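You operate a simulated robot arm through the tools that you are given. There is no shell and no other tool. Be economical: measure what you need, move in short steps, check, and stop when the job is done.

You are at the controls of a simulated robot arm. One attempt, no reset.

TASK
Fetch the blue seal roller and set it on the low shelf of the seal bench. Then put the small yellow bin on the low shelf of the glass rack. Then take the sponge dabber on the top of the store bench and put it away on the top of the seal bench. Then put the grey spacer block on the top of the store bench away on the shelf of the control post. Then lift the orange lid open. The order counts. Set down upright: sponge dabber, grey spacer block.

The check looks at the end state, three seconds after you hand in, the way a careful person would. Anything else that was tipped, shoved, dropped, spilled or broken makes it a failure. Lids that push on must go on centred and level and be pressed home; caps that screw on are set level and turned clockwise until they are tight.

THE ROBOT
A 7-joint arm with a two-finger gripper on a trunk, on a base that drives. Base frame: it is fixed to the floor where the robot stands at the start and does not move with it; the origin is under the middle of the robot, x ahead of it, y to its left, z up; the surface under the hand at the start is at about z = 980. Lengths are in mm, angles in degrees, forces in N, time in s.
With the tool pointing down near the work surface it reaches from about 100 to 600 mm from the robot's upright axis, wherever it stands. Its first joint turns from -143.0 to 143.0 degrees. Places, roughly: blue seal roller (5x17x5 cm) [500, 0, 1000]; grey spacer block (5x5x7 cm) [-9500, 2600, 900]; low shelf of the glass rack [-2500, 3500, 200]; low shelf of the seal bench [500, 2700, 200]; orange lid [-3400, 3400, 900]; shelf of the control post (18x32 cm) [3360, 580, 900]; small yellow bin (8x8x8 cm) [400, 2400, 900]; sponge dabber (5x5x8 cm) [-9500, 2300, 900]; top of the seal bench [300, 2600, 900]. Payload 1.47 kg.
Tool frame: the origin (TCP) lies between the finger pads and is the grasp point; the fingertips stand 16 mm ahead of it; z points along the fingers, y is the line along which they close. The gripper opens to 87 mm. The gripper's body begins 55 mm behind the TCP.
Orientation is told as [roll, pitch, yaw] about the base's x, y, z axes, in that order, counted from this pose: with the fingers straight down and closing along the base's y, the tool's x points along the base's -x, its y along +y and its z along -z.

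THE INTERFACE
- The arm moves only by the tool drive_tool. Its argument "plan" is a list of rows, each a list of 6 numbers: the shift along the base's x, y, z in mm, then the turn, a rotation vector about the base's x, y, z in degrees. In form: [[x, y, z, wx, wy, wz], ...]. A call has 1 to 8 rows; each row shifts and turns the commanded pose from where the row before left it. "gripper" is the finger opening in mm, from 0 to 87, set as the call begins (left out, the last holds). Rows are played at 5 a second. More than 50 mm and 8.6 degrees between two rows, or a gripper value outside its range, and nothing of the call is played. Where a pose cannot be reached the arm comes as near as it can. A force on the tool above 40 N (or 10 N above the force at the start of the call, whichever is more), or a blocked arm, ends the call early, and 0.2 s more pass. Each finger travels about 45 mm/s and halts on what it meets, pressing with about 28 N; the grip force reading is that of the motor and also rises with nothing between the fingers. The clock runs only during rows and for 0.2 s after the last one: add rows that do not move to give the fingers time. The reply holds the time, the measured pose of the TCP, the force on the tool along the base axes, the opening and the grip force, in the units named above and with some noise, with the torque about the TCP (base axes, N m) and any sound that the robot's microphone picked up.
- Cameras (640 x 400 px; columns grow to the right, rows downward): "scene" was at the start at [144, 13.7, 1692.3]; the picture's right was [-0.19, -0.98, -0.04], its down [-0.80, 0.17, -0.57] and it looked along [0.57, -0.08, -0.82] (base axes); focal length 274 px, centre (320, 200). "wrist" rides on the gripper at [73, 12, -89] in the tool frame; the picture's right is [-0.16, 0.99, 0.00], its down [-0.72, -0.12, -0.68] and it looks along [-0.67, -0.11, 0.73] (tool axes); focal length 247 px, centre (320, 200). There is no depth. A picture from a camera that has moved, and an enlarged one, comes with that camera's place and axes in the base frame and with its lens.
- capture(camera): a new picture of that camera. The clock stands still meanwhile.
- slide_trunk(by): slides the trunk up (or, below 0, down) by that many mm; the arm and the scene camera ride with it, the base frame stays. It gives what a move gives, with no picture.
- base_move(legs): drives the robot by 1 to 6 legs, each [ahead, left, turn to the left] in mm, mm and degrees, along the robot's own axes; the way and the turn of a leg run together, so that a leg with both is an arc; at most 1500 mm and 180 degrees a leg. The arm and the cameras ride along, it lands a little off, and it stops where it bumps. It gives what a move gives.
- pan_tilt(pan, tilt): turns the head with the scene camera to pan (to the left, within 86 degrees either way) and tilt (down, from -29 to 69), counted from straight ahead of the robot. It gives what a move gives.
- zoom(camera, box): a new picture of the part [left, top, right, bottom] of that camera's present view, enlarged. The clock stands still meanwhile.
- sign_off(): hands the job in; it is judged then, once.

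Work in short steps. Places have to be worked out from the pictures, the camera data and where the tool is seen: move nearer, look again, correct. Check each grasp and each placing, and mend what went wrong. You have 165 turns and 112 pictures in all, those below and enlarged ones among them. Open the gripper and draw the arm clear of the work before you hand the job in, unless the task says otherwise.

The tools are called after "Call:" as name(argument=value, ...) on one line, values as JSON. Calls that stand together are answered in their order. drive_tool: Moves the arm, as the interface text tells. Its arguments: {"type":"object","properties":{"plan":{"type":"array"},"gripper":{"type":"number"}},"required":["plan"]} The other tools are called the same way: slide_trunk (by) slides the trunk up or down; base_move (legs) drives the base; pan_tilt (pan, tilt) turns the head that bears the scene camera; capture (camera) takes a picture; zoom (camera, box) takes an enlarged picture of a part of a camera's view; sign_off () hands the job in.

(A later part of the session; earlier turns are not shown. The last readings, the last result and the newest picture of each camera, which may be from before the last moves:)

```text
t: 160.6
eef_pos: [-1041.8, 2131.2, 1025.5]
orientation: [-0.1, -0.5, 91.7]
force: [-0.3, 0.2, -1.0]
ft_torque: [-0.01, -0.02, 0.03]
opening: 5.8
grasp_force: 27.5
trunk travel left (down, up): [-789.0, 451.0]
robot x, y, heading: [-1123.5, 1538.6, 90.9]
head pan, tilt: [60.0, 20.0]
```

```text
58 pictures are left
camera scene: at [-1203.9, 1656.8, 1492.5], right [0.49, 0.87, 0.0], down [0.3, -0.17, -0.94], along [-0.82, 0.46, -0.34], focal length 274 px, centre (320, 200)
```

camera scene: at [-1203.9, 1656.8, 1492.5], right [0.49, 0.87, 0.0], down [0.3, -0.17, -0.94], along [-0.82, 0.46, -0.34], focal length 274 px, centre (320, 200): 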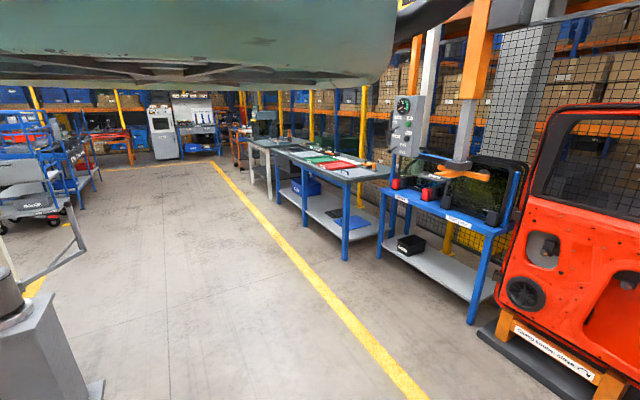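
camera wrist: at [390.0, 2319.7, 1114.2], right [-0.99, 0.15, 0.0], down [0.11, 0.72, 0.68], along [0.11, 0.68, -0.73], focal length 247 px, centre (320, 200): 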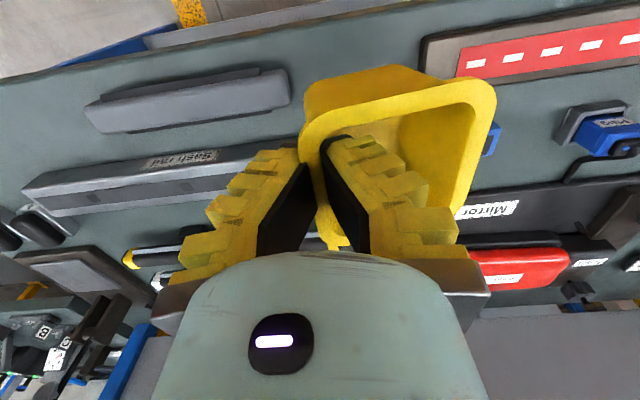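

The glass rack is the blue table ahead-left: x≈-3020..-2000, front y≈3320, low shelf z≈215–240 with a black box near x≈-2775. I'll drive ahead first, then left, keeping clear of the cobot post.

Call:
base_move(legs=[[750, 0, -0.8], [0, 1200, 0]])

Call:
slide_trunk(by=-400)

Call:
capture(camera="scene")

Call:
capture(camera="wrist")

```text
t: 170.4
eef_pos: [-2221.2, 2916.0, 1026.3]
orientation: [-0.1, -0.4, 89.7]
force: [-0.8, -0.3, -1.2]
ft_torque: [-0.03, -0.02, -0.01]
opening: 5.9
grasp_force: 28.0
trunk travel left (down, up): [-789.0, 451.0]
robot x, y, heading: [-2323.6, 2328.2, 89.2]
head pan, tilt: [60.0, 20.0]
```

```text
t: 171.1
eef_pos: [-2221.7, 2922.2, 1016.8]
orientation: [-0.4, -1.6, 90.0]
force: [0.5, -3.9, 16.6]
ft_torque: [0.78, -0.04, 0.04]
opening: 6.2
grasp_force: 28.1
trunk travel left (down, up): [-774.0, 466.0]
robot x, y, heading: [-2322.5, 2326.5, 89.3]
head pan, tilt: [60.0, 20.0]
stopped: the force on the tool passed its limit at 50 N (the readings are from after the stop); the commanded pose is now the measured one
```

```text
57 pictures are left
camera scene: at [-2399.6, 2447.3, 1477.7], right [0.51, 0.86, 0.0], down [0.29, -0.17, -0.94], along [-0.81, 0.48, -0.34], focal length 274 px, centre (320, 200)
```

scene: 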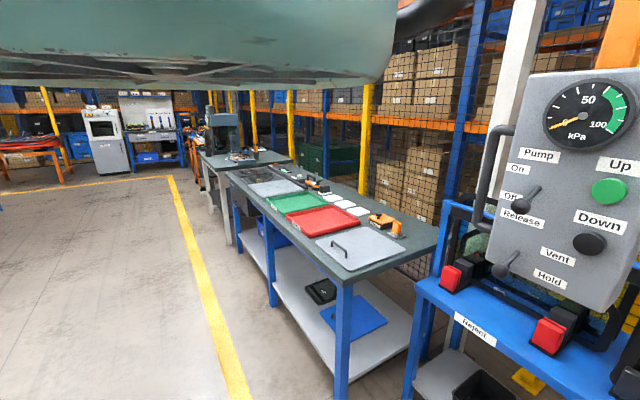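

```text
56 pictures are left
camera wrist: at [-2233.3, 2846.1, 1103.0], right [-0.99, 0.16, 0.0], down [0.11, 0.7, 0.7], along [0.11, 0.69, -0.71], focal length 247 px, centre (320, 200)
```

wrist: 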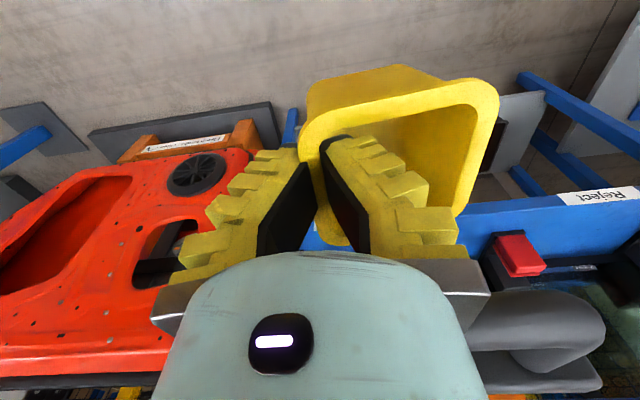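

Contact: the vacuum lifter's suction cup hangs just ahead of the hand. I'll go up a little, back away, and re-look.

Call:
slide_trunk(by=40)

Call:
base_move(legs=[[-300, 0, 0]])

Call:
capture(camera="wrist")

Call:
capture(camera="scene")

```text
t: 171.9
eef_pos: [-2221.6, 2920.1, 1053.7]
orientation: [-0.4, -1.3, 89.8]
force: [-0.1, 0.4, -0.7]
ft_torque: [0.0, -0.05, 0.01]
opening: 6.2
grasp_force: 28.2
trunk travel left (down, up): [-814.0, 426.0]
robot x, y, heading: [-2321.6, 2327.5, 89.0]
head pan, tilt: [60.0, 20.0]
```

```text
t: 174.0
eef_pos: [-2227.1, 2621.5, 1053.6]
orientation: [-0.4, -1.3, 90.0]
force: [0.3, 0.0, -1.1]
ft_torque: [0.0, -0.02, -0.03]
opening: 6.0
grasp_force: 28.0
trunk travel left (down, up): [-814.0, 426.0]
robot x, y, heading: [-2326.0, 2026.8, 89.4]
head pan, tilt: [60.0, 20.0]
```

```text
55 pictures are left
camera wrist: at [-2239.6, 2546.1, 1141.5], right [-0.99, 0.16, 0.0], down [0.11, 0.71, 0.7], along [0.11, 0.69, -0.72], focal length 247 px, centre (320, 200)
```

wrist: 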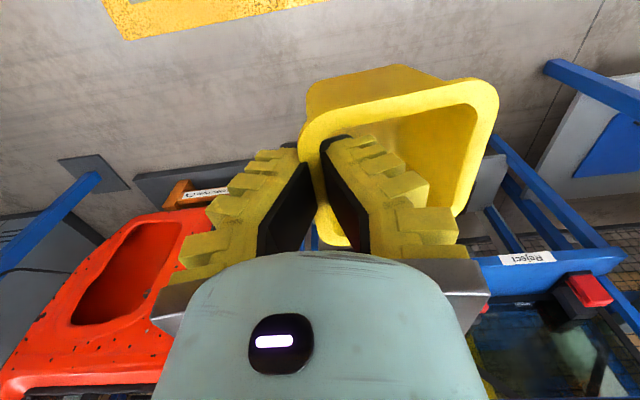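

```text
54 pictures are left
camera scene: at [-2404.5, 2148.1, 1517.5], right [0.51, 0.86, 0.0], down [0.29, -0.18, -0.94], along [-0.81, 0.48, -0.34], focal length 274 px, centre (320, 200)
```

scene: 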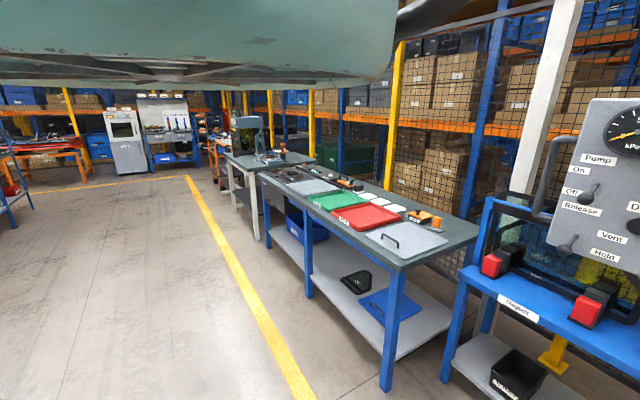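

The lifter hangs at about (-2300..-2640, ~3000, above z≈950), so I'll go in low beneath it, a bit to the right. I'll lower the trunk fully here in the free area first.

Call:
slide_trunk(by=-400)

Call:
slide_trunk(by=-310)

Call:
base_move(legs=[[0, -50, 0.7], [480, 0, 0]])

Call:
capture(camera="wrist")

Call:
capture(camera="scene")

```text
t: 177.8
eef_pos: [-2228.3, 2621.4, 654.1]
orientation: [-0.3, -1.2, 89.9]
force: [-0.3, 0.1, -0.2]
ft_torque: [0.0, -0.02, 0.01]
opening: 6.1
grasp_force: 27.6
trunk travel left (down, up): [-414.0, 826.0]
robot x, y, heading: [-2323.5, 2029.9, 89.1]
head pan, tilt: [60.0, 20.0]
```

```text
t: 180.9
eef_pos: [-2227.8, 2621.9, 343.9]
orientation: [-0.2, -1.3, 90.1]
force: [-0.1, 0.2, -1.2]
ft_torque: [-0.03, -0.04, 0.0]
opening: 6.2
grasp_force: 28.0
trunk travel left (down, up): [-104.0, 1136.0]
robot x, y, heading: [-2325.9, 2026.8, 89.3]
head pan, tilt: [60.0, 20.0]
```

```text
t: 184.3
eef_pos: [-2194.0, 3108.2, 343.2]
orientation: [-0.3, -1.2, 91.3]
force: [-0.7, 0.1, -1.2]
ft_torque: [0.01, -0.04, 0.03]
opening: 6.1
grasp_force: 28.1
trunk travel left (down, up): [-104.0, 1136.0]
robot x, y, heading: [-2280.7, 2513.5, 90.5]
head pan, tilt: [60.0, 20.0]
```

```text
53 pictures are left
camera wrist: at [-2203.5, 3032.6, 431.0], right [-0.99, 0.14, 0.0], down [0.1, 0.71, 0.7], along [0.1, 0.69, -0.72], focal length 247 px, centre (320, 200)
```

wrist: 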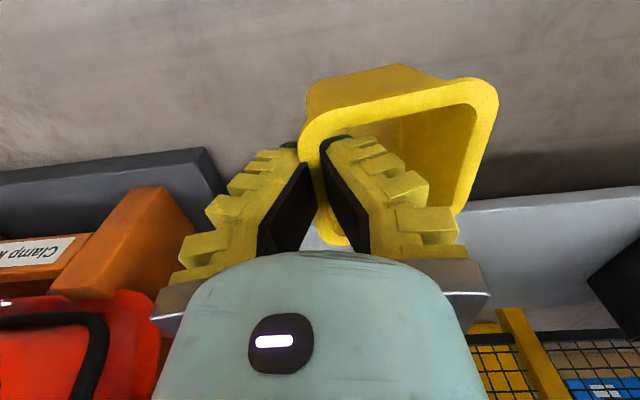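

```text
52 pictures are left
camera scene: at [-2359.8, 2631.5, 807.3], right [0.49, 0.87, 0.0], down [0.3, -0.17, -0.94], along [-0.82, 0.46, -0.34], focal length 274 px, centre (320, 200)
```

scene: 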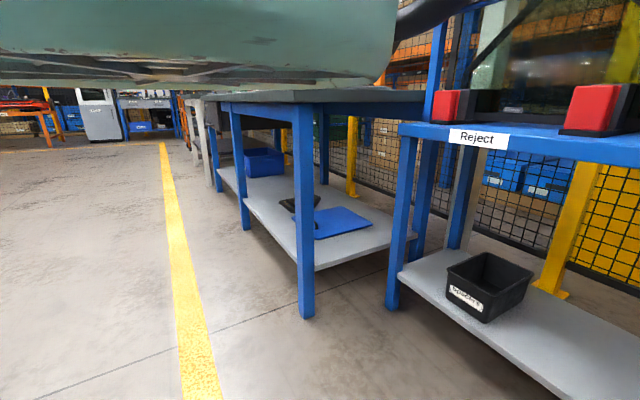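

The rack low shelf is at z≈180 with its front edge at y≈3330. I'll lower 45 mm more and drive in to TCP y≈3390.

Call:
slide_trunk(by=-45)

Call:
base_move(legs=[[200, 0, 0]])

Call:
base_move(legs=[[50, 0, 0]])

Call:
capture(camera="wrist")

```text
t: 185.2
eef_pos: [-2192.4, 3110.9, 298.7]
orientation: [-0.4, -1.3, 91.2]
force: [0.7, 0.2, -0.7]
ft_torque: [-0.03, -0.02, -0.01]
opening: 6.0
grasp_force: 28.1
trunk travel left (down, up): [-59.0, 1181.0]
robot x, y, heading: [-2275.7, 2514.8, 90.7]
head pan, tilt: [60.0, 20.0]
```

```text
t: 186.8
eef_pos: [-2198.2, 3305.1, 297.6]
orientation: [-0.3, -1.1, 91.5]
force: [0.0, -0.1, -1.8]
ft_torque: [0.0, -0.01, 0.02]
opening: 5.9
grasp_force: 27.7
trunk travel left (down, up): [-59.0, 1181.0]
robot x, y, heading: [-2281.9, 2711.1, 90.6]
head pan, tilt: [60.0, 20.0]
```

```text
t: 187.7
eef_pos: [-2197.8, 3349.3, 294.7]
orientation: [-0.2, -0.9, 91.5]
force: [0.4, -0.6, -0.8]
ft_torque: [0.07, -0.03, 0.01]
opening: 6.0
grasp_force: 28.0
trunk travel left (down, up): [-59.0, 1181.0]
robot x, y, heading: [-2280.3, 2763.3, 90.8]
head pan, tilt: [60.0, 20.0]
```

```text
51 pictures are left
camera wrist: at [-2208.2, 3273.9, 383.4], right [-0.99, 0.13, 0.0], down [0.09, 0.72, 0.69], along [0.09, 0.69, -0.72], focal length 247 px, centre (320, 200)
```

wrist: 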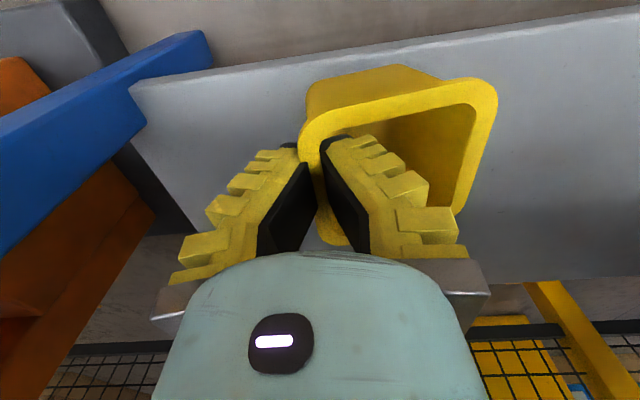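

Still ~40 mm to go, with a hint of contact up on the arm. I'll lower another 25 mm for clearance and push forward gently.

Call:
slide_trunk(by=-28)

Call:
base_move(legs=[[25, 0, 0]])

Call:
base_move(legs=[[20, 0, 0]])

```text
t: 188.4
eef_pos: [-2197.6, 3357.0, 271.5]
orientation: [-0.3, -1.2, 91.4]
force: [-0.2, 0.3, -0.8]
ft_torque: [0.01, -0.02, 0.01]
opening: 6.1
grasp_force: 28.2
trunk travel left (down, up): [-31.0, 1209.0]
robot x, y, heading: [-2282.2, 2761.0, 90.9]
head pan, tilt: [60.0, 20.0]
```

```text
t: 189.2
eef_pos: [-2198.5, 3375.9, 267.7]
orientation: [-0.3, -0.9, 91.4]
force: [0.7, -1.1, -1.6]
ft_torque: [0.03, -0.02, 0.01]
opening: 6.1
grasp_force: 28.3
trunk travel left (down, up): [-31.0, 1209.0]
robot x, y, heading: [-2279.3, 2788.8, 90.8]
head pan, tilt: [60.0, 20.0]
```

```text
t: 190.0
eef_pos: [-2197.9, 3394.9, 268.6]
orientation: [-0.4, -0.8, 91.5]
force: [0.7, -0.7, -1.2]
ft_torque: [0.02, -0.02, -0.01]
opening: 5.9
grasp_force: 27.7
trunk travel left (down, up): [-31.0, 1209.0]
robot x, y, heading: [-2281.8, 2806.7, 90.7]
head pan, tilt: [60.0, 20.0]
```

The bin is now over the shelf at y≈3395. I'll lower in small steps until touchdown.

Call:
drive_tool(plan=[[0, 0, -4, 0, 0, 0], [0, 0, -4, 0, 0, 0], [0, 0, -3, 0, 0, 0], [0, 0, -3, 0, 0, 0]])

Call:
capture(camera="wrist")

```text
t: 191.0
eef_pos: [-2198.5, 3400.5, 256.5]
orientation: [-0.3, -1.0, 91.4]
force: [0.3, 0.9, -0.8]
ft_torque: [0.01, -0.02, 0.0]
opening: 5.9
grasp_force: 28.1
trunk travel left (down, up): [-31.0, 1209.0]
robot x, y, heading: [-2287.9, 2805.2, 90.5]
head pan, tilt: [60.0, 20.0]
```

```text
50 pictures are left
camera wrist: at [-2208.3, 3325.3, 344.2], right [-0.99, 0.13, 0.0], down [0.09, 0.71, 0.69], along [0.1, 0.69, -0.72], focal length 247 px, centre (320, 200)
```

wrist: 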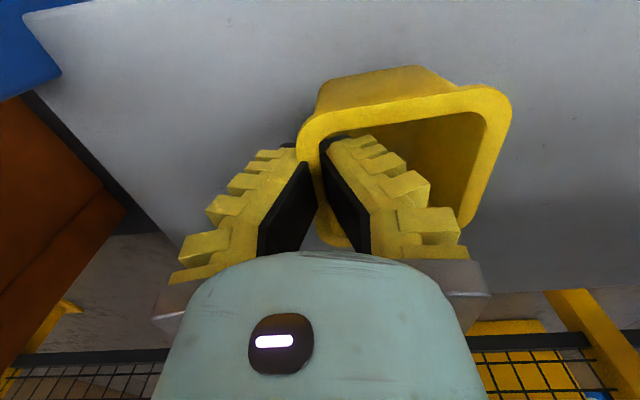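

Call:
drive_tool(plan=[[0, 0, -2, 0, 0, 0], [0, 0, -2, 0, 0, 0], [0, 0, -2, 0, 0, 0], [0, 0, -2, 0, 0, 0]])

Call:
capture(camera="wrist")

```text
t: 192.0
eef_pos: [-2197.8, 3401.4, 247.9]
orientation: [-0.3, -1.2, 91.3]
force: [0.1, -5.4, 18.2]
ft_torque: [-0.44, 0.03, 0.02]
opening: 9.4
grasp_force: 28.3
trunk travel left (down, up): [-31.0, 1209.0]
robot x, y, heading: [-2281.3, 2808.0, 90.7]
head pan, tilt: [60.0, 20.0]
```

```text
49 pictures are left
camera wrist: at [-2207.9, 3326.2, 336.2], right [-0.99, 0.13, 0.0], down [0.09, 0.71, 0.69], along [0.09, 0.69, -0.72], focal length 247 px, centre (320, 200)
```

wrist: 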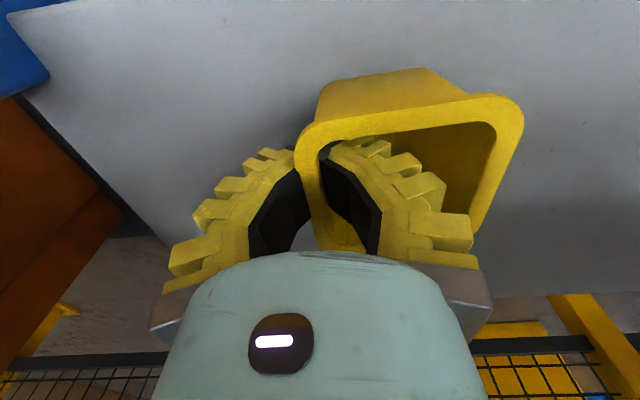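

Touchdown with the bin bottom on the shelf. I'll ease up 2 mm, then open.

Call:
drive_tool(plan=[[0, 0, 2, 0, 0, 0], [0, 0, 0, 0, 0, 0]])

Call:
drive_tool(plan=[[0, 0, 0, 0, 0, 0], [0, 0, 0, 0, 0, 0], [0, 0, 0, 0, 0, 0]], gripper=58)

Call:
capture(camera="wrist")

```text
t: 192.6
eef_pos: [-2197.6, 3401.0, 250.4]
orientation: [-0.2, -1.1, 91.4]
force: [0.2, -4.2, 15.7]
ft_torque: [-0.16, 0.02, 0.03]
opening: 6.1
grasp_force: 28.2
trunk travel left (down, up): [-31.0, 1209.0]
robot x, y, heading: [-2283.0, 2806.4, 90.8]
head pan, tilt: [60.0, 20.0]
```

```text
t: 193.4
eef_pos: [-2197.8, 3401.4, 248.8]
orientation: [-0.3, -1.0, 91.5]
force: [0.2, 0.8, 0.2]
ft_torque: [0.01, 0.02, 0.01]
opening: 62.9
grasp_force: 3.1
trunk travel left (down, up): [-31.0, 1209.0]
robot x, y, heading: [-2283.4, 2808.0, 91.0]
head pan, tilt: [60.0, 20.0]
```

```text
48 pictures are left
camera wrist: at [-2208.5, 3326.1, 337.5], right [-0.99, 0.13, 0.0], down [0.1, 0.71, 0.69], along [0.09, 0.69, -0.72], focal length 247 px, centre (320, 200)
```

wrist: 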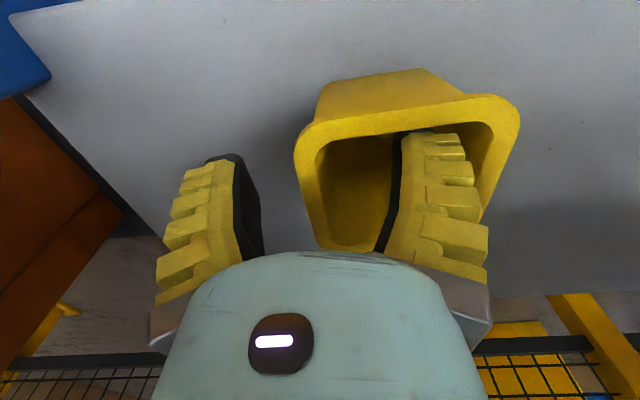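

Released cleanly. I'll raise straight out and back away.

Call:
drive_tool(plan=[[0, 0, 10, 0, 0, 0], [0, 0, 15, 0, 0, 0], [0, 0, 15, 0, 0, 0], [0, 0, 15, 0, 0, 0]])

Call:
capture(camera="wrist")

```text
t: 194.4
eef_pos: [-2197.6, 3403.0, 306.3]
orientation: [-0.3, -1.1, 91.3]
force: [0.2, -0.3, 0.6]
ft_torque: [0.01, 0.0, 0.01]
opening: 62.9
grasp_force: 3.2
trunk travel left (down, up): [-31.0, 1209.0]
robot x, y, heading: [-2281.2, 2805.1, 90.5]
head pan, tilt: [60.0, 20.0]
```

```text
47 pictures are left
camera wrist: at [-2208.2, 3327.1, 393.4], right [-0.99, 0.14, 0.0], down [0.1, 0.71, 0.69], along [0.1, 0.69, -0.72], focal length 247 px, centre (320, 200)
```

wrist: 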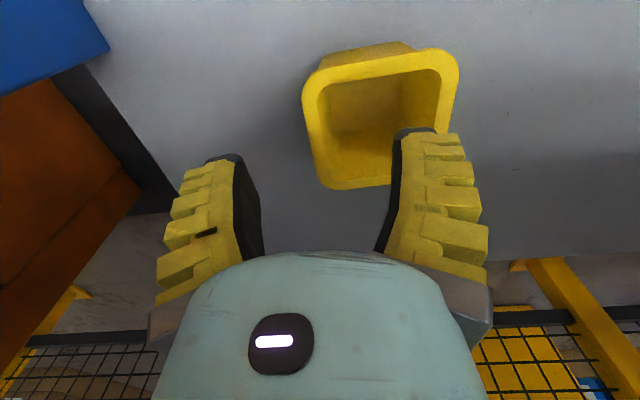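

The bin stands properly on the rack shelf. I'll back off, raise the trunk, and strafe left toward the store bench (x≈-9500).

Call:
base_move(legs=[[-550, 0, 0]])

Call:
slide_trunk(by=400)

Call:
slide_trunk(by=360)

Call:
base_move(legs=[[0, 1500, -0.7], [0, 1000, 0]])

Call:
capture(camera="scene")

```text
t: 197.6
eef_pos: [-2190.5, 2839.7, 305.8]
orientation: [-0.3, -1.1, 91.4]
force: [0.0, 1.0, -0.2]
ft_torque: [-0.04, -0.03, -0.03]
opening: 63.1
grasp_force: 3.4
trunk travel left (down, up): [-31.0, 1209.0]
robot x, y, heading: [-2274.4, 2243.9, 90.5]
head pan, tilt: [60.0, 20.0]
```

```text
t: 201.5
eef_pos: [-2190.9, 2838.2, 705.5]
orientation: [-0.3, -1.1, 91.3]
force: [0.6, 0.1, 0.8]
ft_torque: [0.01, 0.03, 0.03]
opening: 62.8
grasp_force: 3.4
trunk travel left (down, up): [-431.0, 809.0]
robot x, y, heading: [-2276.6, 2241.6, 90.4]
head pan, tilt: [60.0, 20.0]
```

```text
t: 205.0
eef_pos: [-2191.0, 2837.2, 1065.4]
orientation: [-0.3, -1.2, 91.3]
force: [-0.4, 0.0, -0.4]
ft_torque: [0.02, -0.03, 0.04]
opening: 62.9
grasp_force: 3.3
trunk travel left (down, up): [-791.0, 449.0]
robot x, y, heading: [-2277.3, 2244.3, 90.8]
head pan, tilt: [60.0, 20.0]
```

```text
t: 217.0
eef_pos: [-4639.1, 2859.9, 1066.5]
orientation: [-0.3, -1.1, 89.1]
force: [-0.2, -0.5, 0.8]
ft_torque: [-0.02, 0.02, 0.0]
opening: 62.9
grasp_force: 3.6
trunk travel left (down, up): [-791.0, 449.0]
robot x, y, heading: [-4741.8, 2270.7, 88.5]
head pan, tilt: [60.0, 20.0]
```

```text
46 pictures are left
camera scene: at [-4823.2, 2389.1, 1494.5], right [0.52, 0.85, 0.0], down [0.29, -0.18, -0.94], along [-0.8, 0.49, -0.34], focal length 274 px, centre (320, 200)
```

scene: 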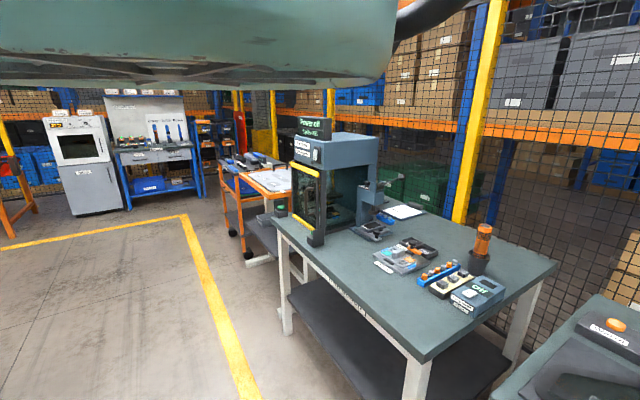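

The store bench is at the far wall (x≈-9500, y≈2000–2700), facing +x. I'll pull back a little from the tables and continue left.

Call:
base_move(legs=[[-250, 0, 1.5], [0, 1500, 0], [0, 1300, 0]])

Call:
capture(camera="scene")

```text
t: 231.9
eef_pos: [-7429.3, 2627.0, 1065.0]
orientation: [-0.3, -1.1, 89.4]
force: [-0.2, 0.0, 0.3]
ft_torque: [0.01, 0.01, 0.01]
opening: 63.0
grasp_force: 2.8
trunk travel left (down, up): [-791.0, 449.0]
robot x, y, heading: [-7533.9, 2035.9, 88.7]
head pan, tilt: [60.0, 20.0]
```

```text
45 pictures are left
camera scene: at [-7610.4, 2155.7, 1494.5], right [0.52, 0.86, 0.0], down [0.29, -0.18, -0.94], along [-0.8, 0.49, -0.34], focal length 274 px, centre (320, 200)
```

scene: 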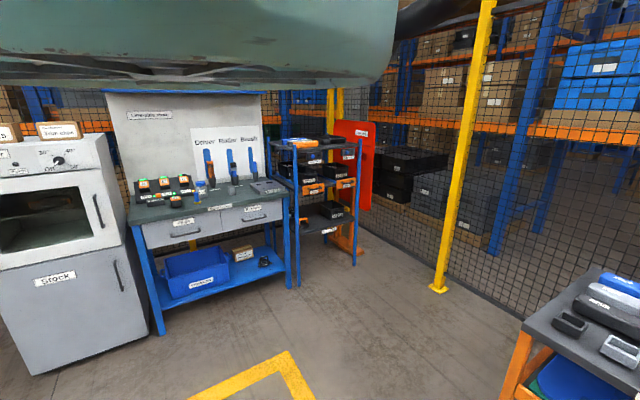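

Zooming in on the store bench top to find the sponge dabber and grey spacer block.

Call:
zoom(camera="scene", box=[110, 130, 310, 255])

```text
3.20 times, centred on (210, 192) of scene
camera zoom: at [-7610.4, 2155.7, 1494.5], right [0.52, 0.86, 0.0], down [0.29, -0.18, -0.94], along [-0.8, 0.49, -0.34], focal length 877 px, centre (672, 224)
```

zoom: 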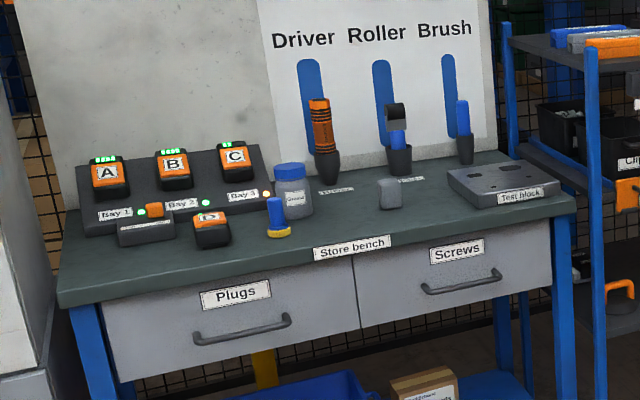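

The dabber (blue handle, yellow sponge base) is at ≈(-9488,2343) and the grey block at ≈(-9528,2582). The bench top is at z≈855 with its front edge at x≈-9342. I'll turn to face -x and approach.

Call:
base_move(legs=[[0, 0, 91.3], [1000, -215, 0]])

Call:
capture(camera="wrist")

```text
t: 241.2
eef_pos: [-9137.9, 2232.0, 1065.9]
orientation: [-0.2, -1.2, -175.1]
force: [0.2, 0.2, -1.1]
ft_torque: [0.0, 0.01, -0.02]
opening: 62.6
grasp_force: 3.4
trunk travel left (down, up): [-791.0, 449.0]
robot x, y, heading: [-8538.3, 2181.9, -175.9]
head pan, tilt: [60.0, 20.0]
```

```text
43 pictures are left
camera wrist: at [-9062.1, 2225.1, 1153.0], right [-0.07, -1.0, 0.0], down [-0.72, 0.05, 0.69], along [-0.69, 0.05, -0.72], focal length 247 px, centre (320, 200)
```

wrist: 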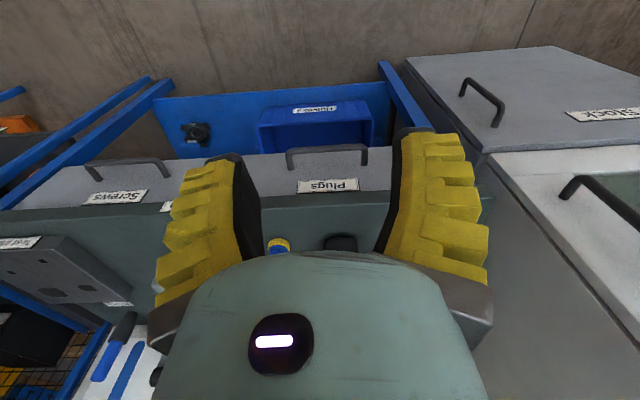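

I'll correct the heading to 180° and move closer, so that the TCP comes near the dabber.

Call:
base_move(legs=[[0, 0, -4.1], [300, -70, 0]])

Call:
capture(camera="wrist")

```text
t: 243.8
eef_pos: [-9428.9, 2347.0, 1065.2]
orientation: [-0.3, -1.1, -179.8]
force: [0.0, 0.0, -0.1]
ft_torque: [0.04, 0.04, 0.02]
opening: 62.9
grasp_force: 3.9
trunk travel left (down, up): [-791.0, 449.0]
robot x, y, heading: [-8835.7, 2252.9, 179.5]
head pan, tilt: [60.0, 20.0]
```

```text
42 pictures are left
camera wrist: at [-9355.9, 2334.8, 1153.0], right [-0.15, -0.99, 0.0], down [-0.71, 0.11, 0.69], along [-0.69, 0.11, -0.72], focal length 247 px, centre (320, 200)
```

wrist: 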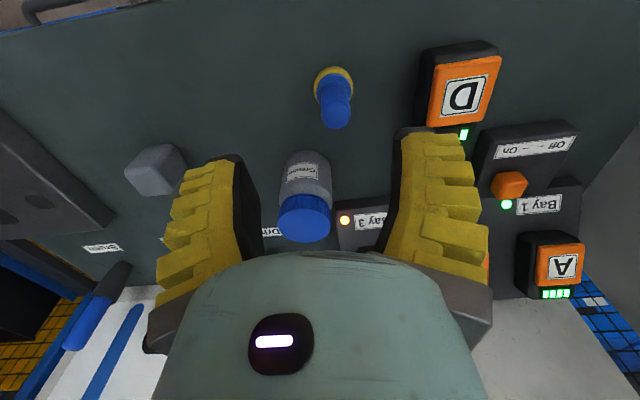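

The dabber stands at ≈(-9460,2337) with its top at z≈935. I'll move above the handle and descend to z≈915.

Call:
drive_tool(plan=[[-12, -5, -20, 0, 0, 0], [-12, -5, -25, 0, 0, 0], [-7, 0, -30, 0, 0, 0], [0, 0, -30, 0, 0, 0]])

Call:
capture(camera="wrist")

```text
t: 244.8
eef_pos: [-9462.5, 2337.2, 957.8]
orientation: [-0.4, -1.3, -179.6]
force: [0.6, 0.4, -0.7]
ft_torque: [0.01, 0.0, 0.0]
opening: 63.0
grasp_force: 3.4
trunk travel left (down, up): [-791.0, 449.0]
robot x, y, heading: [-8834.8, 2252.9, 179.5]
head pan, tilt: [60.0, 20.0]
```

```text
41 pictures are left
camera wrist: at [-9387.1, 2324.5, 1046.8], right [-0.15, -0.99, 0.0], down [-0.71, 0.11, 0.7], along [-0.69, 0.11, -0.72], focal length 247 px, centre (320, 200)
```

wrist: 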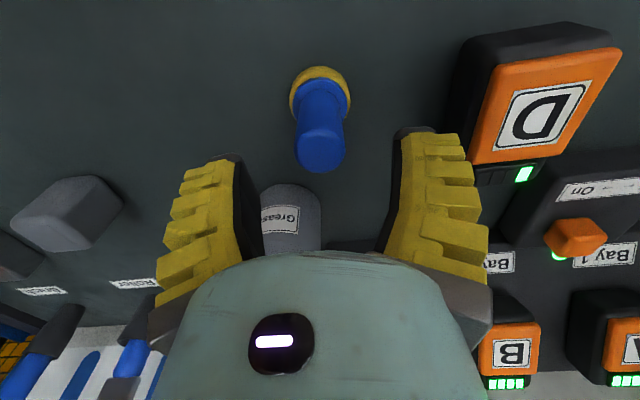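

Well aligned. I'll descend and close.

Call:
drive_tool(plan=[[2, 0, -15, 0, 0, 0], [1, 0, -15, 0, 0, 0], [0, 0, -13, 0, 0, 0]])

Call:
drive_tool(plan=[[0, 0, 0, 0, 0, 0], [0, 0, 0, 0, 0, 0], [0, 0, 0, 0, 0, 0], [0, 0, 0, 0, 0, 0], [0, 0, 0, 0, 0, 0]], gripper=0)

Call:
drive_tool(plan=[[0, 0, 15, 0, 0, 0], [0, 0, 25, 0, 0, 0], [0, 0, 35, 0, 0, 0], [0, 0, 35, 0, 0, 0], [0, 0, 35, 0, 0, 0]])

Call:
capture(camera="wrist")

```text
t: 245.6
eef_pos: [-9458.0, 2337.5, 915.5]
orientation: [-0.3, -1.0, -179.5]
force: [0.1, 0.3, 0.6]
ft_torque: [-0.02, 0.0, -0.03]
opening: 62.9
grasp_force: 3.8
trunk travel left (down, up): [-791.0, 449.0]
robot x, y, heading: [-8838.3, 2251.2, 179.5]
head pan, tilt: [60.0, 20.0]
```

```text
t: 246.8
eef_pos: [-9459.1, 2336.2, 916.9]
orientation: [-0.3, -1.1, -179.6]
force: [1.7, 0.0, 3.7]
ft_torque: [0.01, 0.04, 0.0]
opening: 21.3
grasp_force: 28.1
trunk travel left (down, up): [-791.0, 449.0]
robot x, y, heading: [-8836.4, 2255.0, 179.8]
head pan, tilt: [60.0, 20.0]
```

```text
t: 247.9
eef_pos: [-9455.7, 2336.3, 1063.1]
orientation: [-0.4, -1.1, -179.8]
force: [0.1, -0.5, -1.5]
ft_torque: [0.01, -0.02, 0.01]
opening: 20.3
grasp_force: 27.4
trunk travel left (down, up): [-791.0, 449.0]
robot x, y, heading: [-8840.6, 2255.8, 179.3]
head pan, tilt: [60.0, 20.0]
```

```text
40 pictures are left
camera wrist: at [-9381.5, 2323.5, 1150.8], right [-0.15, -0.99, 0.0], down [-0.71, 0.11, 0.69], along [-0.69, 0.11, -0.72], focal length 247 px, centre (320, 200)
```

wrist: 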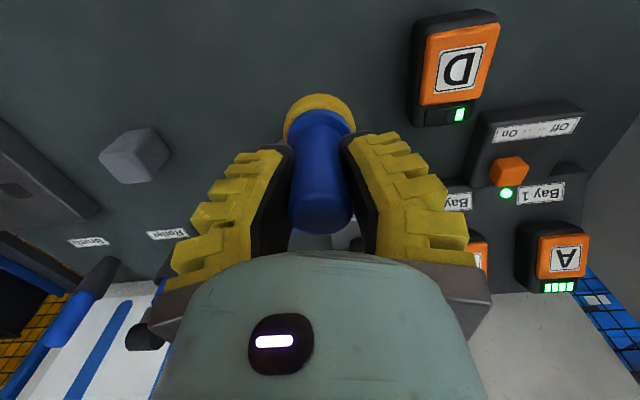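

Dabber is gripped and lifted. I'll now drive back to the seal bench: reverse, turn to heading 90, strafe right along y≈1900.

Call:
base_move(legs=[[-1300, 350, 0], [0, 0, -89.5], [0, -1500, 0], [0, -1500, 0], [0, -1500, 0]])

```text
t: 279.7
eef_pos: [-2925.8, 2579.8, 1062.4]
orientation: [-0.3, -1.1, 89.8]
force: [-0.3, -0.3, -0.9]
ft_torque: [-0.01, 0.0, -0.03]
opening: 15.1
grasp_force: 28.0
trunk travel left (down, up): [-791.0, 449.0]
robot x, y, heading: [-3015.2, 1957.2, 89.2]
head pan, tilt: [60.0, 20.0]
```

Continuing right, then backing off before the seal bench.

Call:
base_move(legs=[[0, -1500, 0.8], [0, -500, 0], [-420, 0, 0], [0, -1500, 0]])

Call:
capture(camera="wrist")

```text
t: 298.8
eef_pos: [539.9, 2131.3, 1061.2]
orientation: [-0.3, -1.1, 92.0]
force: [0.8, -0.2, 0.0]
ft_torque: [-0.02, 0.05, 0.02]
opening: 14.2
grasp_force: 27.7
trunk travel left (down, up): [-791.0, 449.0]
robot x, y, heading: [476.6, 1512.3, 91.2]
head pan, tilt: [60.0, 20.0]
```

```text
39 pictures are left
camera wrist: at [529.9, 2056.0, 1150.1], right [-0.99, 0.12, 0.0], down [0.09, 0.71, 0.69], along [0.09, 0.69, -0.72], focal length 247 px, centre (320, 200)
```

wrist: 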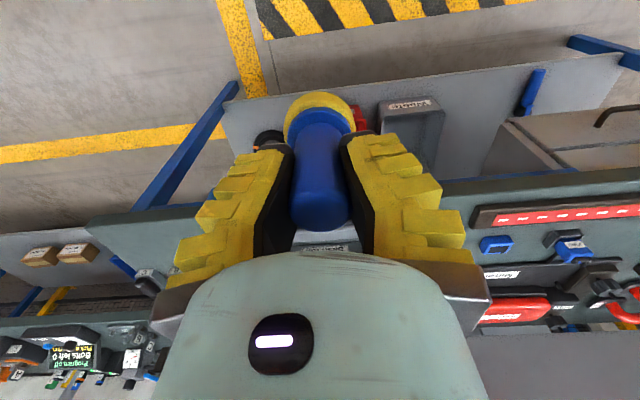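

The roller is visible lying well on the low shelf. The dabber is intact. I'll move above the front-right bench area to check for free space.

Call:
base_move(legs=[[90, -150, -1.2]])

Call:
capture(camera="wrist")

```text
t: 300.3
eef_pos: [697.7, 2221.0, 1062.0]
orientation: [-0.3, -1.1, 91.1]
force: [-0.4, 0.1, -0.9]
ft_torque: [0.01, 0.0, -0.02]
opening: 14.2
grasp_force: 27.9
trunk travel left (down, up): [-791.0, 449.0]
robot x, y, heading: [620.2, 1600.2, 90.4]
head pan, tilt: [60.0, 20.0]
```

```text
38 pictures are left
camera wrist: at [686.3, 2145.1, 1150.1], right [-0.99, 0.14, 0.0], down [0.1, 0.71, 0.69], along [0.1, 0.69, -0.72], focal length 247 px, centre (320, 200)
```

wrist: 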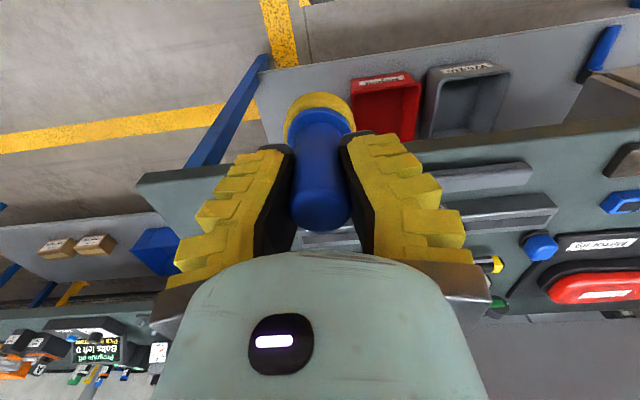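

Free spot at about (740,2388), beyond the end of the near bar (x≈635). I'll drive over it, then lower.

Call:
base_move(legs=[[167, -42, -0.4]])

Call:
capture(camera="wrist")

```text
t: 301.8
eef_pos: [740.7, 2393.4, 1062.7]
orientation: [-0.3, -1.1, 90.8]
force: [0.5, -0.5, -0.6]
ft_torque: [-0.01, 0.0, 0.0]
opening: 14.0
grasp_force: 28.6
trunk travel left (down, up): [-791.0, 449.0]
robot x, y, heading: [664.7, 1774.1, 90.1]
head pan, tilt: [60.0, 20.0]
```

```text
37 pictures are left
camera wrist: at [729.5, 2318.0, 1150.1], right [-0.99, 0.14, 0.0], down [0.1, 0.71, 0.69], along [0.1, 0.69, -0.72], focal length 247 px, centre (320, 200)
```

wrist: 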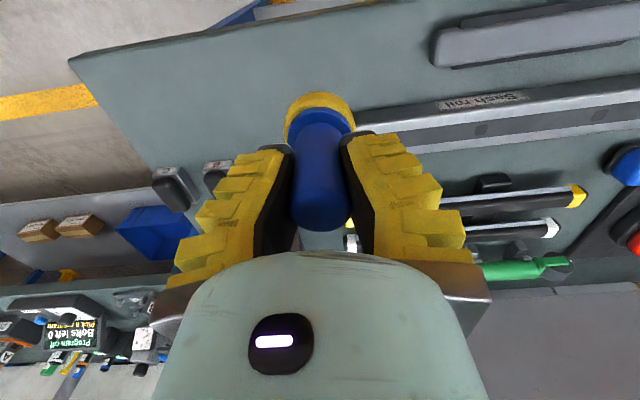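

Clear. I'll shift slightly (+25 x, -10 y) and lower to just above the top.

Call:
drive_tool(plan=[[13, -5, -30, 0, 0, 0], [12, -5, -30, 0, 0, 0], [0, 0, -30, 0, 0, 0], [0, 0, -25, 0, 0, 0], [0, 0, -12, 0, 0, 0]])

Call:
drive_tool(plan=[[0, 0, -3, 0, 0, 0], [0, 0, -3, 0, 0, 0], [0, 0, -3, 0, 0, 0]])

Call:
drive_tool(plan=[[0, 0, -2, 0, 0, 0], [0, 0, -2, 0, 0, 0], [0, 0, -2, 0, 0, 0]])

Call:
capture(camera="wrist")

```text
t: 303.0
eef_pos: [767.6, 2383.0, 936.2]
orientation: [-0.3, -1.1, 90.9]
force: [0.2, 0.2, -0.7]
ft_torque: [0.0, 0.03, -0.01]
opening: 14.3
grasp_force: 27.6
trunk travel left (down, up): [-791.0, 449.0]
robot x, y, heading: [662.8, 1775.4, 90.3]
head pan, tilt: [60.0, 20.0]
```

```text
t: 303.8
eef_pos: [766.3, 2384.0, 925.4]
orientation: [-0.2, -1.1, 90.8]
force: [1.2, 0.6, -1.4]
ft_torque: [-0.05, 0.01, -0.02]
opening: 14.1
grasp_force: 27.4
trunk travel left (down, up): [-791.0, 449.0]
robot x, y, heading: [662.7, 1775.3, 89.9]
head pan, tilt: [60.0, 20.0]
```

```text
t: 304.6
eef_pos: [765.1, 2382.8, 920.0]
orientation: [-0.3, -1.2, 90.8]
force: [0.3, 0.5, -0.7]
ft_torque: [-0.04, 0.0, -0.02]
opening: 14.3
grasp_force: 28.0
trunk travel left (down, up): [-791.0, 449.0]
robot x, y, heading: [664.4, 1777.1, 90.1]
head pan, tilt: [60.0, 20.0]
```

```text
36 pictures are left
camera wrist: at [754.4, 2307.7, 1008.9], right [-0.99, 0.14, 0.0], down [0.1, 0.71, 0.69], along [0.1, 0.69, -0.72], focal length 247 px, centre (320, 200)
```

wrist: 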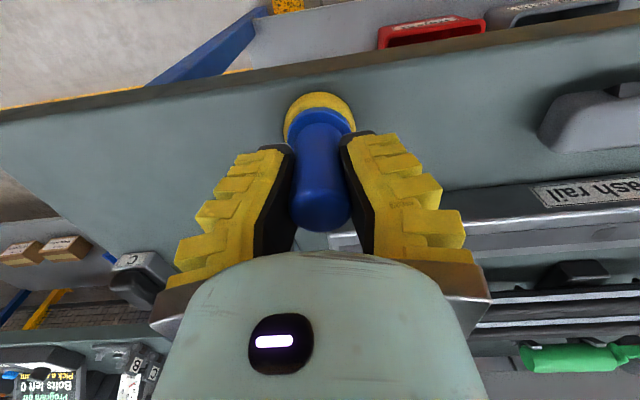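

Not touching yet; continuing down in small steps to contact.

Call:
drive_tool(plan=[[0, 0, -2, 0, 0, 0], [0, 0, -2, 0, 0, 0], [0, 0, -2, 0, 0, 0]])

Call:
drive_tool(plan=[[0, 0, -2, 0, 0, 0], [0, 0, -2, 0, 0, 0]])

```text
t: 305.4
eef_pos: [765.1, 2385.4, 917.9]
orientation: [-0.3, -1.2, 90.9]
force: [-1.0, -6.3, 23.5]
ft_torque: [0.05, 0.01, -0.01]
opening: 16.2
grasp_force: 28.0
trunk travel left (down, up): [-791.0, 449.0]
robot x, y, heading: [666.5, 1770.3, 90.0]
head pan, tilt: [60.0, 20.0]
```

```text
t: 306.0
eef_pos: [766.9, 2385.4, 913.9]
orientation: [-0.3, -1.4, 90.9]
force: [-0.6, -3.1, 22.5]
ft_torque: [0.03, 0.02, 0.02]
opening: 18.8
grasp_force: 27.9
trunk travel left (down, up): [-791.0, 449.0]
robot x, y, heading: [662.0, 1776.0, 90.3]
head pan, tilt: [60.0, 20.0]
```

Contact made. I'll ease off 2 mm and open.

Call:
drive_tool(plan=[[0, 0, 2, 0, 0, 0], [0, 0, 0, 0, 0, 0]])

Call:
drive_tool(plan=[[0, 0, 0, 0, 0, 0], [0, 0, 0, 0, 0, 0], [0, 0, 0, 0, 0, 0]], gripper=66)

Call:
drive_tool(plan=[[0, 0, 15, 0, 0, 0], [0, 0, 30, 0, 0, 0], [0, 0, 40, 0, 0, 0], [0, 0, 40, 0, 0, 0], [0, 0, 25, 0, 0, 0]])

Call:
capture(camera="wrist")

```text
t: 306.6
eef_pos: [765.5, 2385.6, 914.9]
orientation: [-0.4, -1.1, 90.8]
force: [0.5, 3.6, 9.2]
ft_torque: [0.38, 0.0, -0.01]
opening: 18.3
grasp_force: 27.6
trunk travel left (down, up): [-791.0, 449.0]
robot x, y, heading: [664.9, 1776.0, 90.2]
head pan, tilt: [60.0, 20.0]
```

```text
t: 307.4
eef_pos: [765.9, 2382.6, 912.8]
orientation: [-0.3, -1.0, 90.8]
force: [0.0, 0.6, 0.6]
ft_torque: [-0.01, -0.01, -0.02]
opening: 69.7
grasp_force: 2.3
trunk travel left (down, up): [-791.0, 449.0]
robot x, y, heading: [662.9, 1773.9, 90.3]
head pan, tilt: [60.0, 20.0]
```

```text
t: 308.6
eef_pos: [766.1, 2383.4, 1062.5]
orientation: [-0.3, -1.0, 90.8]
force: [0.4, 0.2, 0.4]
ft_torque: [0.01, 0.0, -0.01]
opening: 70.0
grasp_force: 2.6
trunk travel left (down, up): [-791.0, 449.0]
robot x, y, heading: [661.6, 1774.4, 90.1]
head pan, tilt: [60.0, 20.0]
```

```text
35 pictures are left
camera wrist: at [755.8, 2308.2, 1150.6], right [-0.99, 0.14, 0.0], down [0.1, 0.71, 0.69], along [0.1, 0.69, -0.72], focal length 247 px, centre (320, 200)
```

wrist: 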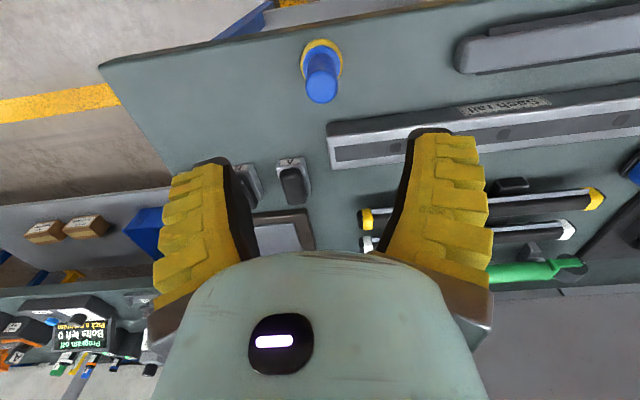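

The dabber stands upright on the seal bench. I'll head back to the store bench for the grey block.

Call:
base_move(legs=[[-220, 0, 0], [0, 1500, 0], [400, 0, 0], [0, 1500, 0], [0, 1500, 0]])

Call:
base_move(legs=[[0, 1500, 0], [0, 1500, 0], [0, 500, 0]])

```text
t: 333.5
eef_pos: [-3738.1, 2530.1, 1062.7]
orientation: [-0.4, -1.1, 91.3]
force: [0.0, 0.3, -0.6]
ft_torque: [0.01, 0.01, 0.01]
opening: 70.1
grasp_force: 2.9
trunk travel left (down, up): [-791.0, 449.0]
robot x, y, heading: [-3836.5, 1917.0, 90.8]
head pan, tilt: [60.0, 20.0]
```

```text
t: 350.5
eef_pos: [-7228.6, 2441.7, 1062.1]
orientation: [-0.3, -1.0, 91.8]
force: [-0.2, 0.6, -0.1]
ft_torque: [0.0, 0.05, -0.02]
opening: 69.8
grasp_force: 2.3
trunk travel left (down, up): [-791.0, 449.0]
robot x, y, heading: [-7323.0, 1831.3, 91.0]
head pan, tilt: [60.0, 20.0]
```

Call:
base_move(legs=[[0, 0, 89], [1250, -560, 0]])

Call:
capture(camera="wrist")

```text
t: 361.3
eef_pos: [-9233.8, 2459.5, 1062.2]
orientation: [-0.3, -1.1, -179.0]
force: [0.4, 0.2, -0.3]
ft_torque: [0.0, -0.01, 0.01]
opening: 70.0
grasp_force: 2.8
trunk travel left (down, up): [-791.0, 449.0]
robot x, y, heading: [-8628.1, 2356.4, -179.5]
head pan, tilt: [60.0, 20.0]
```

```text
34 pictures are left
camera wrist: at [-9159.7, 2448.5, 1150.2], right [-0.14, -0.99, 0.0], down [-0.71, 0.1, 0.69], along [-0.69, 0.1, -0.72], focal length 247 px, centre (320, 200)
```

wrist: 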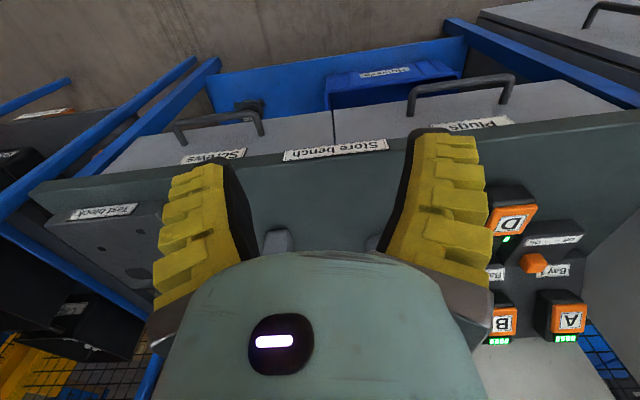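

Call:
base_move(legs=[[195, -100, -0.5]])

Call:
capture(camera="wrist")

```text
t: 363.0
eef_pos: [-9430.4, 2564.5, 1061.4]
orientation: [-0.3, -1.1, -179.6]
force: [0.1, 0.0, 0.1]
ft_torque: [0.0, 0.01, 0.02]
opening: 69.9
grasp_force: 2.9
trunk travel left (down, up): [-791.0, 449.0]
robot x, y, heading: [-8822.0, 2452.4, 179.8]
head pan, tilt: [60.0, 20.0]
```

```text
33 pictures are left
camera wrist: at [-9356.1, 2551.7, 1150.2], right [-0.15, -0.99, 0.0], down [-0.71, 0.11, 0.69], along [-0.69, 0.11, -0.72], focal length 247 px, centre (320, 200)
```

wrist: 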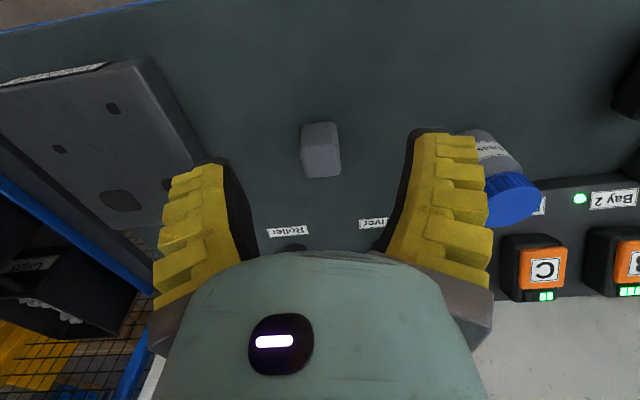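

The block is at ≈(-9512,2574), aligned with the axes. I'll move the base 60 ahead, then descend partially and check.

Call:
base_move(legs=[[72, 0, 0]])

Call:
drive_tool(plan=[[-4, 4, -25, 0, 0, 0], [-4, 4, -25, 0, 0, 0], [0, 0, -30, 0, 0, 0], [0, 0, -25, 0, 0, 0]])

Call:
capture(camera="wrist")

```text
t: 364.0
eef_pos: [-9501.3, 2565.5, 1062.2]
orientation: [-0.3, -1.1, -179.6]
force: [0.6, -0.4, -0.9]
ft_torque: [0.03, 0.0, -0.03]
opening: 69.8
grasp_force: 3.4
trunk travel left (down, up): [-791.0, 449.0]
robot x, y, heading: [-8893.8, 2456.2, 179.9]
head pan, tilt: [60.0, 20.0]
```

```text
t: 365.0
eef_pos: [-9510.8, 2575.1, 955.2]
orientation: [-0.3, -1.0, -179.6]
force: [0.2, 0.0, 0.1]
ft_torque: [0.01, -0.05, 0.02]
opening: 69.8
grasp_force: 3.0
trunk travel left (down, up): [-791.0, 449.0]
robot x, y, heading: [-8895.3, 2455.5, 179.7]
head pan, tilt: [60.0, 20.0]
```

```text
32 pictures are left
camera wrist: at [-9435.7, 2562.0, 1042.9], right [-0.15, -0.99, 0.0], down [-0.71, 0.11, 0.69], along [-0.69, 0.11, -0.72], focal length 247 px, centre (320, 200)
```

wrist: 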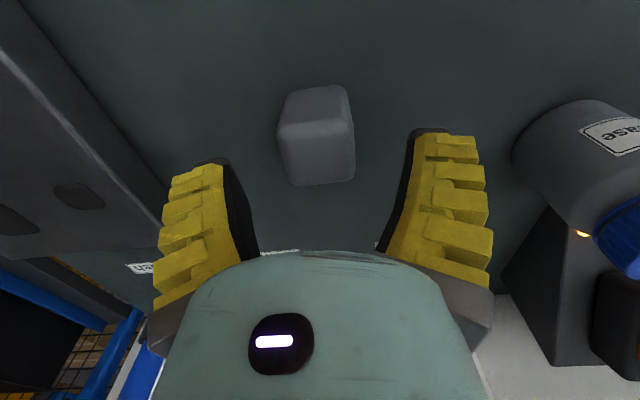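

Centred. I'll descend to z≈902, grip, lift.

Call:
drive_tool(plan=[[-1, 0, -18, 0, 0, 0], [0, 0, -18, 0, 0, 0], [0, 0, -17, 0, 0, 0]])

Call:
drive_tool(plan=[[0, 0, 0, 0, 0, 0], [0, 0, 0, 0, 0, 0], [0, 0, 0, 0, 0, 0], [0, 0, 0, 0, 0, 0], [0, 0, 0, 0, 0, 0]], gripper=0)

Call:
drive_tool(plan=[[0, 0, 15, 0, 0, 0], [0, 0, 25, 0, 0, 0], [0, 0, 40, 0, 0, 0], [0, 0, 40, 0, 0, 0], [0, 0, 40, 0, 0, 0]])

Call:
capture(camera="wrist")

```text
t: 365.8
eef_pos: [-9512.5, 2573.2, 903.4]
orientation: [-0.5, -1.2, -179.6]
force: [-0.6, 1.2, -0.3]
ft_torque: [0.02, -0.01, -0.02]
opening: 70.3
grasp_force: 3.1
trunk travel left (down, up): [-791.0, 449.0]
robot x, y, heading: [-8891.1, 2455.0, 179.6]
head pan, tilt: [60.0, 20.0]
```

```text
t: 367.0
eef_pos: [-9511.7, 2573.7, 903.1]
orientation: [-0.2, -1.2, -179.6]
force: [0.0, -0.6, 0.8]
ft_torque: [-0.02, 0.03, -0.04]
opening: 42.7
grasp_force: 28.0
trunk travel left (down, up): [-791.0, 449.0]
robot x, y, heading: [-8892.7, 2457.5, 179.4]
head pan, tilt: [60.0, 20.0]
```

```text
t: 368.2
eef_pos: [-9508.9, 2570.8, 1063.7]
orientation: [-0.4, -1.1, -179.6]
force: [-0.2, 0.9, -1.9]
ft_torque: [-0.02, -0.02, 0.01]
opening: 42.3
grasp_force: 28.0
trunk travel left (down, up): [-791.0, 449.0]
robot x, y, heading: [-8887.2, 2456.1, 179.6]
head pan, tilt: [60.0, 20.0]
```

```text
31 pictures are left
camera wrist: at [-9433.8, 2559.3, 1151.3], right [-0.15, -0.99, 0.0], down [-0.71, 0.11, 0.69], along [-0.69, 0.11, -0.72], focal length 247 px, centre (320, 200)
```

wrist: 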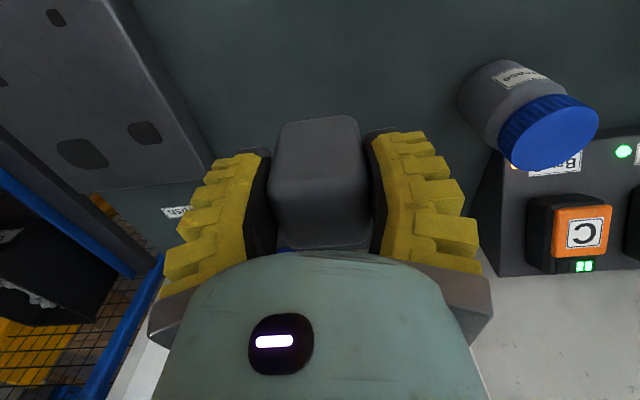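

Block gripped. Now to the control post (3360,580): reverse, turn to face -y (so the head, which looks left, sees +x), and strafe left along y≈2450.

Call:
base_move(legs=[[-1300, 0, 0], [0, 0, 90.4], [0, 1500, 0], [0, 1500, 0]])

Call:
capture(camera="scene")

```text
t: 392.5
eef_pos: [-4721.0, 1906.6, 1063.0]
orientation: [-0.3, -1.2, -88.4]
force: [0.0, 0.1, -0.1]
ft_torque: [0.02, 0.02, -0.02]
opening: 42.2
grasp_force: 28.0
trunk travel left (down, up): [-791.0, 449.0]
robot x, y, heading: [-4616.8, 2524.2, -89.0]
head pan, tilt: [60.0, 20.0]
```

```text
30 pictures are left
camera scene: at [-4534.9, 2411.2, 1494.5], right [-0.49, -0.87, 0.0], down [-0.3, 0.17, -0.94], along [0.82, -0.46, -0.34], focal length 274 px, centre (320, 200)
```

scene: 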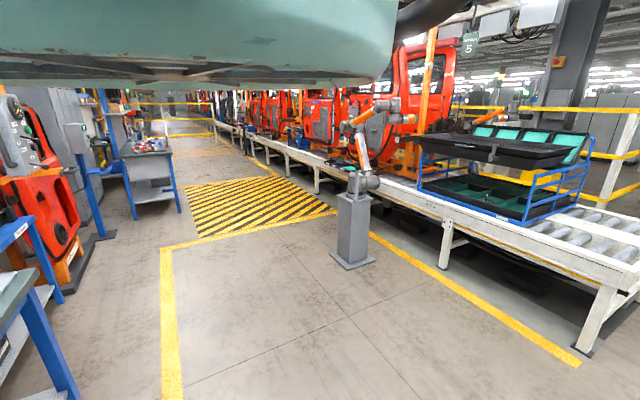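

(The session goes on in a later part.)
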